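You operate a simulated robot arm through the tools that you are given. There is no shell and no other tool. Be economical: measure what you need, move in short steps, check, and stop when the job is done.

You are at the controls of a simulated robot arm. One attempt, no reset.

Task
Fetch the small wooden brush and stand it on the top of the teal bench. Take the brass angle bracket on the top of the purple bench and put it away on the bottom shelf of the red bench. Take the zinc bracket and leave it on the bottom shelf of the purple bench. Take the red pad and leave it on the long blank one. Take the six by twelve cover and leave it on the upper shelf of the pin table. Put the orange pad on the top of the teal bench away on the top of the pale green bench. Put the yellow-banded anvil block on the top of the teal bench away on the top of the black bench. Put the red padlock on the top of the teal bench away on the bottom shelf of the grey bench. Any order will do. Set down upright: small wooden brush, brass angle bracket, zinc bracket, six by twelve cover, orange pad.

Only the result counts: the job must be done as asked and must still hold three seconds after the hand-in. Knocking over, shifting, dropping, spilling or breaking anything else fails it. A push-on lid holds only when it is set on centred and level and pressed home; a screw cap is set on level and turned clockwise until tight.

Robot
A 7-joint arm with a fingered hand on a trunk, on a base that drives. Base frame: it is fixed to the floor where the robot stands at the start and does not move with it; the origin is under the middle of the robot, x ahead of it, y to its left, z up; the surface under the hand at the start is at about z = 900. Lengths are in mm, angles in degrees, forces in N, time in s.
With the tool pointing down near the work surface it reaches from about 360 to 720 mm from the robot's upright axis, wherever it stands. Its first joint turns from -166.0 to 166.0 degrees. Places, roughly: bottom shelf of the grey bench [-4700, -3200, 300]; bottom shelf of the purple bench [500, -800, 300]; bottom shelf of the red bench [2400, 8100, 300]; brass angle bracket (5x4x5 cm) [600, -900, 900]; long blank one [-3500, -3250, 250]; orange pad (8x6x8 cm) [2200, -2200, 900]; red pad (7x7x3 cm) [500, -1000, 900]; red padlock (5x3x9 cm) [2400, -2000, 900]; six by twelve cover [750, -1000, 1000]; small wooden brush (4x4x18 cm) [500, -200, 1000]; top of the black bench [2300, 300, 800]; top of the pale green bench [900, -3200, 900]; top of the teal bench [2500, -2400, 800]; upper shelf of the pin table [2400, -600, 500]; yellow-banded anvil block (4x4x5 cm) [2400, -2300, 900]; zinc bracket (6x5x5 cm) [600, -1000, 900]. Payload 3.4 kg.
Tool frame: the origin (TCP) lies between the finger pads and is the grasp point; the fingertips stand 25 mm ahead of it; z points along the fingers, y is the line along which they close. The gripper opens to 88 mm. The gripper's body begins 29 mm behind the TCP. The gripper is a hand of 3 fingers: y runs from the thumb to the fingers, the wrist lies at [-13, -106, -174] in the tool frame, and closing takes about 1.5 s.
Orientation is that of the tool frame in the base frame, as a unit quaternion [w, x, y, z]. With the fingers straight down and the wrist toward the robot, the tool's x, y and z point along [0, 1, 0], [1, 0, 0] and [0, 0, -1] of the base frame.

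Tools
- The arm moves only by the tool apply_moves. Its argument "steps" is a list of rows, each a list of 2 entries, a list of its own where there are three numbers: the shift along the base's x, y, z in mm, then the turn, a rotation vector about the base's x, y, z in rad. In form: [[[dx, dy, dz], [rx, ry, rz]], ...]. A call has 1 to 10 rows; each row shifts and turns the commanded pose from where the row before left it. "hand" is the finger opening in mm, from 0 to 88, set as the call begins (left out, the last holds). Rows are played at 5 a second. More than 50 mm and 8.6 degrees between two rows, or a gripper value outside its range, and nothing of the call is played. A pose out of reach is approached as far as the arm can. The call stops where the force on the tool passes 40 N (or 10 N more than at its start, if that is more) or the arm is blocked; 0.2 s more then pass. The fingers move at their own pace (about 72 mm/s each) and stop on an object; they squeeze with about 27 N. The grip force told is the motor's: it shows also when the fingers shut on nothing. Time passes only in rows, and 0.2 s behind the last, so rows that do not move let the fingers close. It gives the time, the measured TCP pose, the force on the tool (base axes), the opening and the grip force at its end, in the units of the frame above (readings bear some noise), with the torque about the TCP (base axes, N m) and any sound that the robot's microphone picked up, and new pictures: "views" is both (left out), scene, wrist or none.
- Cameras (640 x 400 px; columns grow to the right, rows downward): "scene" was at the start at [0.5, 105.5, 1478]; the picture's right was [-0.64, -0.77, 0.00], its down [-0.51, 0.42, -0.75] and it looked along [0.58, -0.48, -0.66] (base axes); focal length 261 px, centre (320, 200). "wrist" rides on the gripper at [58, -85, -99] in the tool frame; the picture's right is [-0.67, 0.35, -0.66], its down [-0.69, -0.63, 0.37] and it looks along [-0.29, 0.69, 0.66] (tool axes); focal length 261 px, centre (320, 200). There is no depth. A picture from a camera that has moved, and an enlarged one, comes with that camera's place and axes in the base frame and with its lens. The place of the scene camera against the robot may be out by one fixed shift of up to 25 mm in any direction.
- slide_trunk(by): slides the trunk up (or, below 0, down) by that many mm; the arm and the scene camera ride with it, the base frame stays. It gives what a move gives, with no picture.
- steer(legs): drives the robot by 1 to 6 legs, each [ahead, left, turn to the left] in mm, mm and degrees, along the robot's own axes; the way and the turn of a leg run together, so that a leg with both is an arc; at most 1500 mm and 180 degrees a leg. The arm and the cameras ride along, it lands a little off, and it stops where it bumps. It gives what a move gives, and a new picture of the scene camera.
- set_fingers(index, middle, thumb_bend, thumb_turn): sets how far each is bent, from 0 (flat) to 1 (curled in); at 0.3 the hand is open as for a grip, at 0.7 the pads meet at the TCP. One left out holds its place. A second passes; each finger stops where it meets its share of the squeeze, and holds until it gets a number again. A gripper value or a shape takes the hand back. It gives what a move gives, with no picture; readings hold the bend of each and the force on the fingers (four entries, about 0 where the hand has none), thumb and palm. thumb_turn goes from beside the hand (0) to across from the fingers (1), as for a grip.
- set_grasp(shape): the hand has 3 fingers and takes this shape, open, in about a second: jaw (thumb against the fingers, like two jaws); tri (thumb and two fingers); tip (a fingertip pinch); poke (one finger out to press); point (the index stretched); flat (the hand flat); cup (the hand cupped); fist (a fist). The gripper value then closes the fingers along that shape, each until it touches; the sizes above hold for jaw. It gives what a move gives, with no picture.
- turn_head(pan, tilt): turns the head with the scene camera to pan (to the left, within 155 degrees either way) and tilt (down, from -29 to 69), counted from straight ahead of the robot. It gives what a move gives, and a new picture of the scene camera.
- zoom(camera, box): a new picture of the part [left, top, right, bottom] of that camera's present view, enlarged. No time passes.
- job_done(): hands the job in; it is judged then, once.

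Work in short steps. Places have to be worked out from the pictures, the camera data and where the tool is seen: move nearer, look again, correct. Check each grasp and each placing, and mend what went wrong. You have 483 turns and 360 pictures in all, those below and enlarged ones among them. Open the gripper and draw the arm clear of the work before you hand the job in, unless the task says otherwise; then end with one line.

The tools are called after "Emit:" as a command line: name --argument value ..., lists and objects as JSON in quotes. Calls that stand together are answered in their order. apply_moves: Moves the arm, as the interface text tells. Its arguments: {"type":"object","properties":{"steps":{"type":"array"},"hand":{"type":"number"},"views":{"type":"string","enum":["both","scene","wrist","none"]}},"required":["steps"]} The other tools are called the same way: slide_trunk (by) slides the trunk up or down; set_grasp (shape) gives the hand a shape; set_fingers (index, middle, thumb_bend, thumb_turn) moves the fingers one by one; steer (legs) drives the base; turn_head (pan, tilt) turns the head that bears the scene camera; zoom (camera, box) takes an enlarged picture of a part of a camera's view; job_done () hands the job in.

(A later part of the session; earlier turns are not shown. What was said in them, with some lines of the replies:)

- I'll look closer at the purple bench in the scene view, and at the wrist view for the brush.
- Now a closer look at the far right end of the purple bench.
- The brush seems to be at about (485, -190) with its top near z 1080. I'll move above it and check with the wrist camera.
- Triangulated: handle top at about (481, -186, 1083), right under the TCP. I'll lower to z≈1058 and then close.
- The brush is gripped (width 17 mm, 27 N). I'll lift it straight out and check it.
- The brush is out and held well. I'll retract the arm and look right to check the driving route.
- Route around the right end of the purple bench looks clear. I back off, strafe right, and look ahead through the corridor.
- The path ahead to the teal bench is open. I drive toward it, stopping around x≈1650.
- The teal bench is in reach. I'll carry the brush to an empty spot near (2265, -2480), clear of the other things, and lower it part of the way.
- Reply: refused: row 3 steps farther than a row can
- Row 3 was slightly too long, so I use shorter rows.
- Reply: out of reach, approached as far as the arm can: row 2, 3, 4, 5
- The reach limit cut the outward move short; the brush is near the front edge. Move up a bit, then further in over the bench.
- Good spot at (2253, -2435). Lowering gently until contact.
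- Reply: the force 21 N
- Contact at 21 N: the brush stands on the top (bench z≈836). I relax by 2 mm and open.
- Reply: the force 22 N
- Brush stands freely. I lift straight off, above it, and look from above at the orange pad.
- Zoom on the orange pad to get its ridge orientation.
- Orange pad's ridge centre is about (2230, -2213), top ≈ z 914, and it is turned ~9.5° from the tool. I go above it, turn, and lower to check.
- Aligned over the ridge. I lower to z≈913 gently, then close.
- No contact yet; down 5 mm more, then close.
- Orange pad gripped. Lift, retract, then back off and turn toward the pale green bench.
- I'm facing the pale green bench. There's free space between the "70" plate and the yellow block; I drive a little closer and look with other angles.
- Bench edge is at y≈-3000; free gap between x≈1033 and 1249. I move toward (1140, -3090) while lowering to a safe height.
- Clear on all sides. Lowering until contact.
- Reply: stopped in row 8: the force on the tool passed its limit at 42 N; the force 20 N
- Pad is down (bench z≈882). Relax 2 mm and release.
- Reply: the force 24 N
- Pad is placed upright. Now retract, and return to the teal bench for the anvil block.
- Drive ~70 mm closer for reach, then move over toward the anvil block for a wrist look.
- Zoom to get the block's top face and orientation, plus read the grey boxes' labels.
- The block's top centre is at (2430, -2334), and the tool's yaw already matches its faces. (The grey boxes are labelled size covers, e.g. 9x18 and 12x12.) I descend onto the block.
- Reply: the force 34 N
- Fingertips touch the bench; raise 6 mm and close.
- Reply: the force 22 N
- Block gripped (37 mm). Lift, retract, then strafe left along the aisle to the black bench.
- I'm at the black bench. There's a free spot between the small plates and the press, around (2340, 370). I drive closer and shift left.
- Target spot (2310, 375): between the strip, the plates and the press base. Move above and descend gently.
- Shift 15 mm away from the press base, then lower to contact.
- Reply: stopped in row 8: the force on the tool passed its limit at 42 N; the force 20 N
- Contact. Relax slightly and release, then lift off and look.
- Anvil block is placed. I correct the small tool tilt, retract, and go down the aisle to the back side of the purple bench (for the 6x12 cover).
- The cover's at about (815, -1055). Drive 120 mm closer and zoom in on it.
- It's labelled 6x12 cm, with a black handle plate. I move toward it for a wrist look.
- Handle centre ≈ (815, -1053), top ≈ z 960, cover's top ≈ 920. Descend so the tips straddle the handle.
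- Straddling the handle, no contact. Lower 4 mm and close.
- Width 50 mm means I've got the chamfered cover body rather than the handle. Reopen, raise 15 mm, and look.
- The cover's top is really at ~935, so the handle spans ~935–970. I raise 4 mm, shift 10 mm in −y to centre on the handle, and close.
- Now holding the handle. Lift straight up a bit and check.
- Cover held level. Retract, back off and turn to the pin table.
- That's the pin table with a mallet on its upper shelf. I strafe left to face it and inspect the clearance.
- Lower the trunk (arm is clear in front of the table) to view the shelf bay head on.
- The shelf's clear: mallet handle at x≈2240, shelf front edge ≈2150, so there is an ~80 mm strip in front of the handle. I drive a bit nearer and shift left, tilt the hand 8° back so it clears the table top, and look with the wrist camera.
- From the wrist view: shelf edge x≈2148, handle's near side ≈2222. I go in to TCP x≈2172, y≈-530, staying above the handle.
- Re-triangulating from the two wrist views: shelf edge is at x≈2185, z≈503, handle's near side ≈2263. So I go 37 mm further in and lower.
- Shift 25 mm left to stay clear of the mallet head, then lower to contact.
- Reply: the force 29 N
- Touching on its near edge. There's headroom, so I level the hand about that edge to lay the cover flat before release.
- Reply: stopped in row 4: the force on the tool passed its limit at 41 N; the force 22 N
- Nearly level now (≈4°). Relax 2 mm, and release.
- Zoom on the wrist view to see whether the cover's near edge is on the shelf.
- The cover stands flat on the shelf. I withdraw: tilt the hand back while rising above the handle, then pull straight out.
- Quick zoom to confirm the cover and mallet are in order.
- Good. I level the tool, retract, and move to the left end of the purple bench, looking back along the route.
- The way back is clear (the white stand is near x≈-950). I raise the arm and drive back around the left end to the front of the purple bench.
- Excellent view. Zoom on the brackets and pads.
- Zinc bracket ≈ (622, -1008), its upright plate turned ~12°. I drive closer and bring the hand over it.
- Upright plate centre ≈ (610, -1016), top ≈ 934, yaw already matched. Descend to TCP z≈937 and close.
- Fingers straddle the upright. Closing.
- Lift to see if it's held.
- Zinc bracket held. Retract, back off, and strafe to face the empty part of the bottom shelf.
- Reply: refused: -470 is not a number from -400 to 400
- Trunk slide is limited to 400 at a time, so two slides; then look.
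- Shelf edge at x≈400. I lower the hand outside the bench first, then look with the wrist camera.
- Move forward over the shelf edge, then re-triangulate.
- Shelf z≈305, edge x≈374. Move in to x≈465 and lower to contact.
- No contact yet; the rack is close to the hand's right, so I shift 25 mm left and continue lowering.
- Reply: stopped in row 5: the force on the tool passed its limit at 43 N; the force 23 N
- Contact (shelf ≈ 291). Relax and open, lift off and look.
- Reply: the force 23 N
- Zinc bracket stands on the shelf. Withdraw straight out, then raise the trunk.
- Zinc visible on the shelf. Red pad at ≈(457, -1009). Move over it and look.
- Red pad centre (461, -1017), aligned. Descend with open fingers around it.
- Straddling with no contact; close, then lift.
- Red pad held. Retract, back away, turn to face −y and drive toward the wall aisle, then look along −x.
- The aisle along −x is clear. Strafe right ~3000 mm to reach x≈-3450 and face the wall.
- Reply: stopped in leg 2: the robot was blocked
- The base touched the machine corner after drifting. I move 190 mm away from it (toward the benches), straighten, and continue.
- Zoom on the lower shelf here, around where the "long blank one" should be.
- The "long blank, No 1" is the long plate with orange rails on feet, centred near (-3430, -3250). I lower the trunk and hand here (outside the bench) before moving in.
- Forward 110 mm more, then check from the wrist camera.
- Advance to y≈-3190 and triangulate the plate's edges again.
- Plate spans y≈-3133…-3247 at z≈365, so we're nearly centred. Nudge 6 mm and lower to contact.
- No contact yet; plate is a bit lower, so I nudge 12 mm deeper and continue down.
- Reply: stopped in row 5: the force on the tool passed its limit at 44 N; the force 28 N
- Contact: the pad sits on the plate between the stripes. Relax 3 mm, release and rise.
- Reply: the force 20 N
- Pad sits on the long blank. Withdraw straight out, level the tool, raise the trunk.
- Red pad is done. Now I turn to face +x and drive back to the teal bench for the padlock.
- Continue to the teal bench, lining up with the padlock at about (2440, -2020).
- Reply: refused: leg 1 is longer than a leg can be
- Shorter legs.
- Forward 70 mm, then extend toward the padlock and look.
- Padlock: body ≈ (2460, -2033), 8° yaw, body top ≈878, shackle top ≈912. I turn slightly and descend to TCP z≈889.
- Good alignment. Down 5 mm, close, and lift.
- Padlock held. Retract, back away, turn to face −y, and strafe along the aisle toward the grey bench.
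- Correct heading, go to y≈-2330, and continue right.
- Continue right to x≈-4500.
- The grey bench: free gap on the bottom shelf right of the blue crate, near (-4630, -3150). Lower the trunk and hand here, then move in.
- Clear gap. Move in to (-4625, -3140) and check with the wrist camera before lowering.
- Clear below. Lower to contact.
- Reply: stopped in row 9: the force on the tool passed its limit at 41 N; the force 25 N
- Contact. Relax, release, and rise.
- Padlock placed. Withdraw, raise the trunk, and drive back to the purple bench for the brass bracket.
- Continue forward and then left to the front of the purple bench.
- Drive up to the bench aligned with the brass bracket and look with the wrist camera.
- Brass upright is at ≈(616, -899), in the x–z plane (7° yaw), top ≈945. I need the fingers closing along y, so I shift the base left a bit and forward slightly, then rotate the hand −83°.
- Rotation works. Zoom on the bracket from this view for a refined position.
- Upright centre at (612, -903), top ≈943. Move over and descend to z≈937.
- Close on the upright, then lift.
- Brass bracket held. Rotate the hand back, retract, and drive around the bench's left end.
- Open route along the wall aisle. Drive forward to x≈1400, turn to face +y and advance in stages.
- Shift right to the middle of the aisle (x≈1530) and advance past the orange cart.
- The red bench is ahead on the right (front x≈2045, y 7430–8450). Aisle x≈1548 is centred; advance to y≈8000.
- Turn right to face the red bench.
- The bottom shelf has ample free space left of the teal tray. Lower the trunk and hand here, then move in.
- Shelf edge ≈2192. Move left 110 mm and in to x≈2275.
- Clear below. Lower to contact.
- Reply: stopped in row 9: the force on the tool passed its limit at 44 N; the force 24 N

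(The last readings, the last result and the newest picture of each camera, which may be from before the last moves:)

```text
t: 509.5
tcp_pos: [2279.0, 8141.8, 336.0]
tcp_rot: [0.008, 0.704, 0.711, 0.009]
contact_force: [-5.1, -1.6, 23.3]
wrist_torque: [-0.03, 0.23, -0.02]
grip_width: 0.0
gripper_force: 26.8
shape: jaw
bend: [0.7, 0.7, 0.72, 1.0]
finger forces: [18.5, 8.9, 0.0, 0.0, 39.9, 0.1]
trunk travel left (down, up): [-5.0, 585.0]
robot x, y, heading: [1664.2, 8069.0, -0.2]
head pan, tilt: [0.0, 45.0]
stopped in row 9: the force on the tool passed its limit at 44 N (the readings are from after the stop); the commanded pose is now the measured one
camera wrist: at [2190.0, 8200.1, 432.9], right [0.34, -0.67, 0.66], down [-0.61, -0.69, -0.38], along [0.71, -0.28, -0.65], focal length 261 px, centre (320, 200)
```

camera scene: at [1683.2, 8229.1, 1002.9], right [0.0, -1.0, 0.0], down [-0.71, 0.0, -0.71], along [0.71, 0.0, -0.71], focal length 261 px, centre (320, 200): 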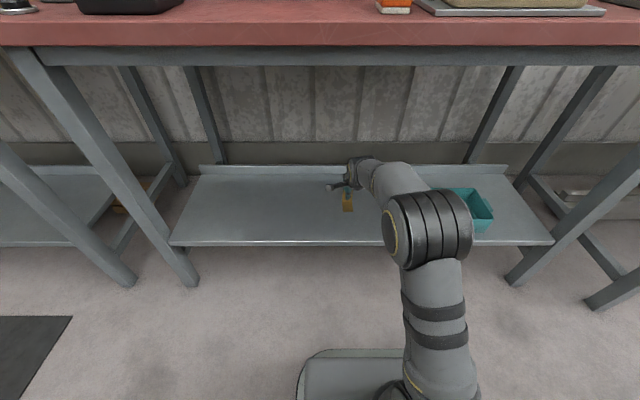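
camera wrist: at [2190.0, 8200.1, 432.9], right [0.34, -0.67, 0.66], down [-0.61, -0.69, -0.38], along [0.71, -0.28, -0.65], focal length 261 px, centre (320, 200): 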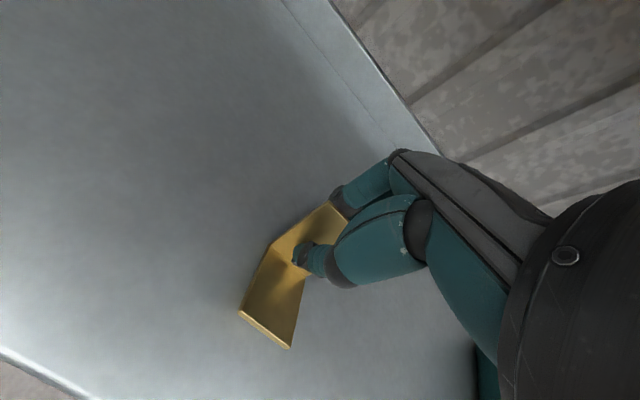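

Contact. Relax slightly and release.

Emit:
apply_moves --steps '[[[0, 0, 2], [0, 0, 0]], [[0, 0, 0], [0, 0, 0]]]' --views "none"

Emit:
apply_moves --steps '[[[0, 0, 0], [0, 0, 0]], [[0, 0, 0], [0, 0, 0]], [[0, 0, 0], [0, 0, 0]], [[0, 0, 0], [0, 0, 0]], [[0, 0, 0], [0, 0, 0]]]' --hand 40 --views "wrist"

```text
t: 510.1
tcp_pos: [2277.5, 8142.7, 334.2]
tcp_rot: [0.007, 0.703, 0.711, 0.007]
contact_force: [-0.5, 0.3, 24.2]
wrist_torque: [0.0, 0.05, 0.01]
grip_width: 0.4
gripper_force: 27.3
shape: jaw
bend: [0.7, 0.7, 0.72, 1.0]
finger forces: [19.0, 10.1, 0.0, 0.0, 36.3, 0.1]
trunk travel left (down, up): [-5.0, 585.0]
robot x, y, heading: [1666.8, 8068.2, -0.5]
head pan, tilt: [0.0, 45.0]
```

```text
t: 511.3
tcp_pos: [2276.2, 8142.5, 334.2]
tcp_rot: [0.004, 0.703, 0.711, 0.005]
contact_force: [1.0, 0.8, 0.4]
wrist_torque: [-0.02, 0.0, 0.03]
grip_width: 39.9
gripper_force: 0.1
shape: jaw
bend: [0.74, 0.46, 0.71, 1.0]
finger forces: [0.0, 0.1, 0.0, 0.0, 0.0, 0.0]
trunk travel left (down, up): [-5.0, 585.0]
robot x, y, heading: [1667.4, 8073.1, -0.1]
head pan, tilt: [0.0, 45.0]
camera wrist: at [2189.7, 8200.1, 431.0], right [0.35, -0.67, 0.66], down [-0.62, -0.69, -0.37], along [0.71, -0.28, -0.65], focal length 261 px, centre (320, 200)
```

wrist: 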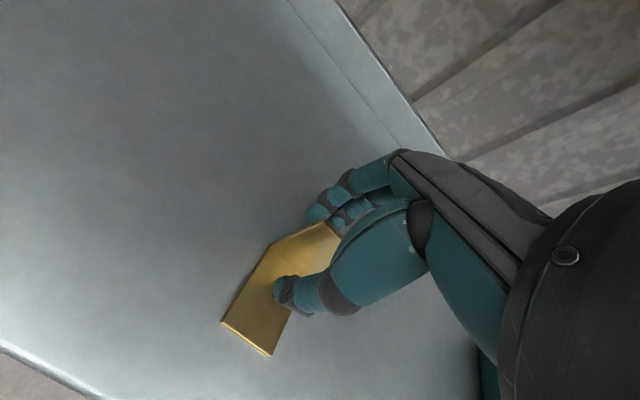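

Released. Rise straight up and look.

Emit:
apply_moves --steps '[[[0, 0, 15], [0, 0, 0]], [[0, 0, 35], [0, 0, 0]], [[0, 0, 40], [0, 0, 0]], [[0, 0, 20], [0, 0, 0]], [[0, 0, 0], [0, 0, 0]]]'

Emit:
zoom --camera "wrist" --box '[130, 220, 310, 380]'

```text
t: 512.5
tcp_pos: [2277.8, 8144.5, 443.8]
tcp_rot: [0.005, 0.703, 0.711, 0.005]
contact_force: [-0.1, -0.2, -0.4]
wrist_torque: [-0.01, 0.01, -0.03]
grip_width: 39.9
gripper_force: 0.1
shape: jaw
bend: [0.74, 0.46, 0.71, 1.0]
finger forces: [0.0, 0.1, 0.1, 0.0, 0.0, 0.1]
trunk travel left (down, up): [-5.0, 585.0]
robot x, y, heading: [1666.3, 8070.8, -0.1]
head pan, tilt: [0.0, 45.0]
camera scene: at [1683.2, 8229.1, 1002.9], right [0.0, -1.0, 0.0], down [-0.71, 0.0, -0.71], along [0.71, 0.0, -0.71], focal length 261 px, centre (320, 200)
camera wrist: at [2191.4, 8201.8, 541.4], right [0.35, -0.67, 0.66], down [-0.62, -0.69, -0.37], along [0.71, -0.28, -0.65], focal length 261 px, centre (320, 200)
```

scene: 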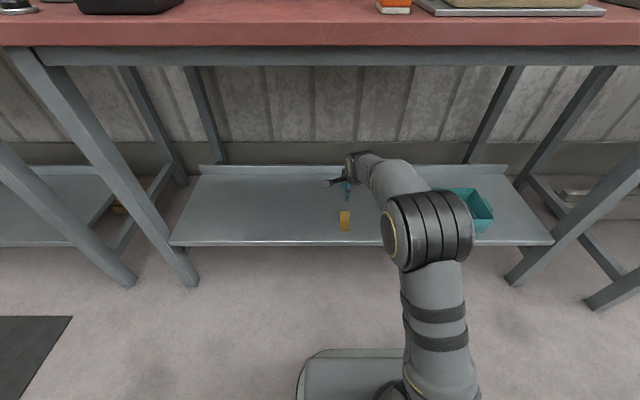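
wrist: 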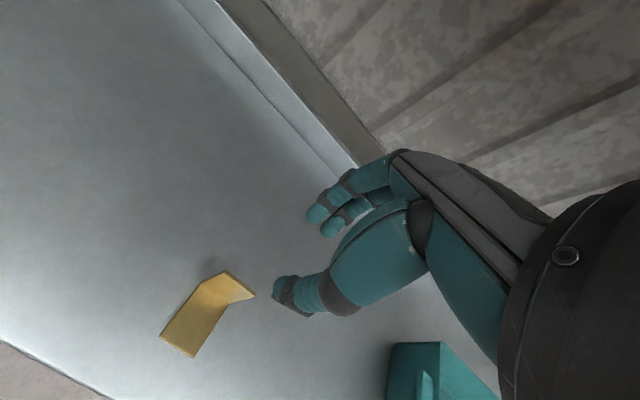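

```text
2.50 times, centred on (220, 300) of wrist
camera zoom: at [2191.4, 8201.8, 541.4], right [0.35, -0.67, 0.66], down [-0.62, -0.69, -0.37], along [0.71, -0.28, -0.65], focal length 652 px, centre (570, -50)
```

zoom: 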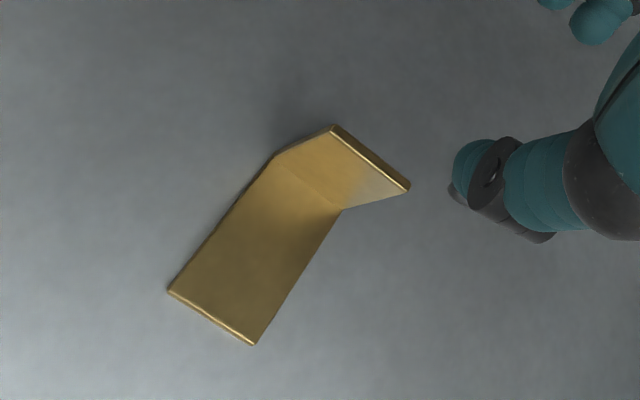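

The brass bracket stands upright. Withdraw the arm clear.

Emit:
apply_moves --steps '[[[-45, -5, 0], [0, 0, 0]], [[-48, -5, 0], [0, 0, 0]], [[-48, 0, 0], [0, 0, 0]], [[-48, 0, 0], [0, 0, 0]], [[-40, 0, 0], [0, 0, 0]]]' --hand 88 --views "none"

Emit:
steer --legs '[[-120, 0, 0]]'

```text
t: 513.7
tcp_pos: [2049.3, 8133.4, 442.5]
tcp_rot: [0.005, 0.703, 0.711, 0.005]
contact_force: [0.8, -0.1, 0.2]
wrist_torque: [0.01, -0.05, 0.0]
grip_width: 87.5
gripper_force: 0.0
shape: jaw
bend: [0.3, 0.3, 0.3, 0.98]
finger forces: [0.0, 0.0, 0.1, 0.1, 0.0, 0.1]
trunk travel left (down, up): [-5.0, 585.0]
robot x, y, heading: [1666.9, 8071.3, -0.4]
head pan, tilt: [0.0, 45.0]
```

```text
t: 514.9
tcp_pos: [1931.0, 8133.1, 442.2]
tcp_rot: [0.005, 0.703, 0.711, 0.004]
contact_force: [-0.4, 0.9, -0.4]
wrist_torque: [-0.01, 0.03, -0.02]
grip_width: 87.5
gripper_force: 0.1
shape: jaw
bend: [0.3, 0.3, 0.3, 0.98]
finger forces: [0.0, 0.1, 0.0, 0.0, 0.1, 0.0]
trunk travel left (down, up): [-5.0, 585.0]
robot x, y, heading: [1548.6, 8070.5, -0.3]
head pan, tilt: [0.0, 45.0]
camera scene: at [1564.8, 8229.5, 1002.9], right [0.0, -1.0, 0.0], down [-0.71, 0.0, -0.71], along [0.71, 0.0, -0.71], focal length 261 px, centre (320, 200)
```

scene: 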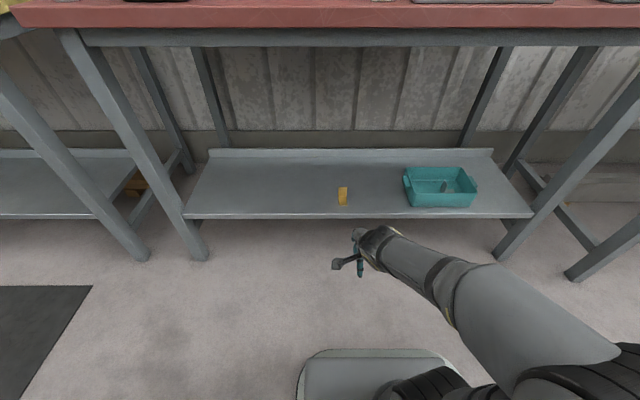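

All eight items are placed, the gripper is open and the arm is clear, so I hand the job in.

Emit:
job_done

```text
The job is handed in.
```

All eight items are placed as asked, the arm is clear and the job is handed in. The robot base bumped the corner of the large machine in the wall aisle once, and I saw nothing moved by it. The six by twelve cover stands right at the front edge of its shelf.
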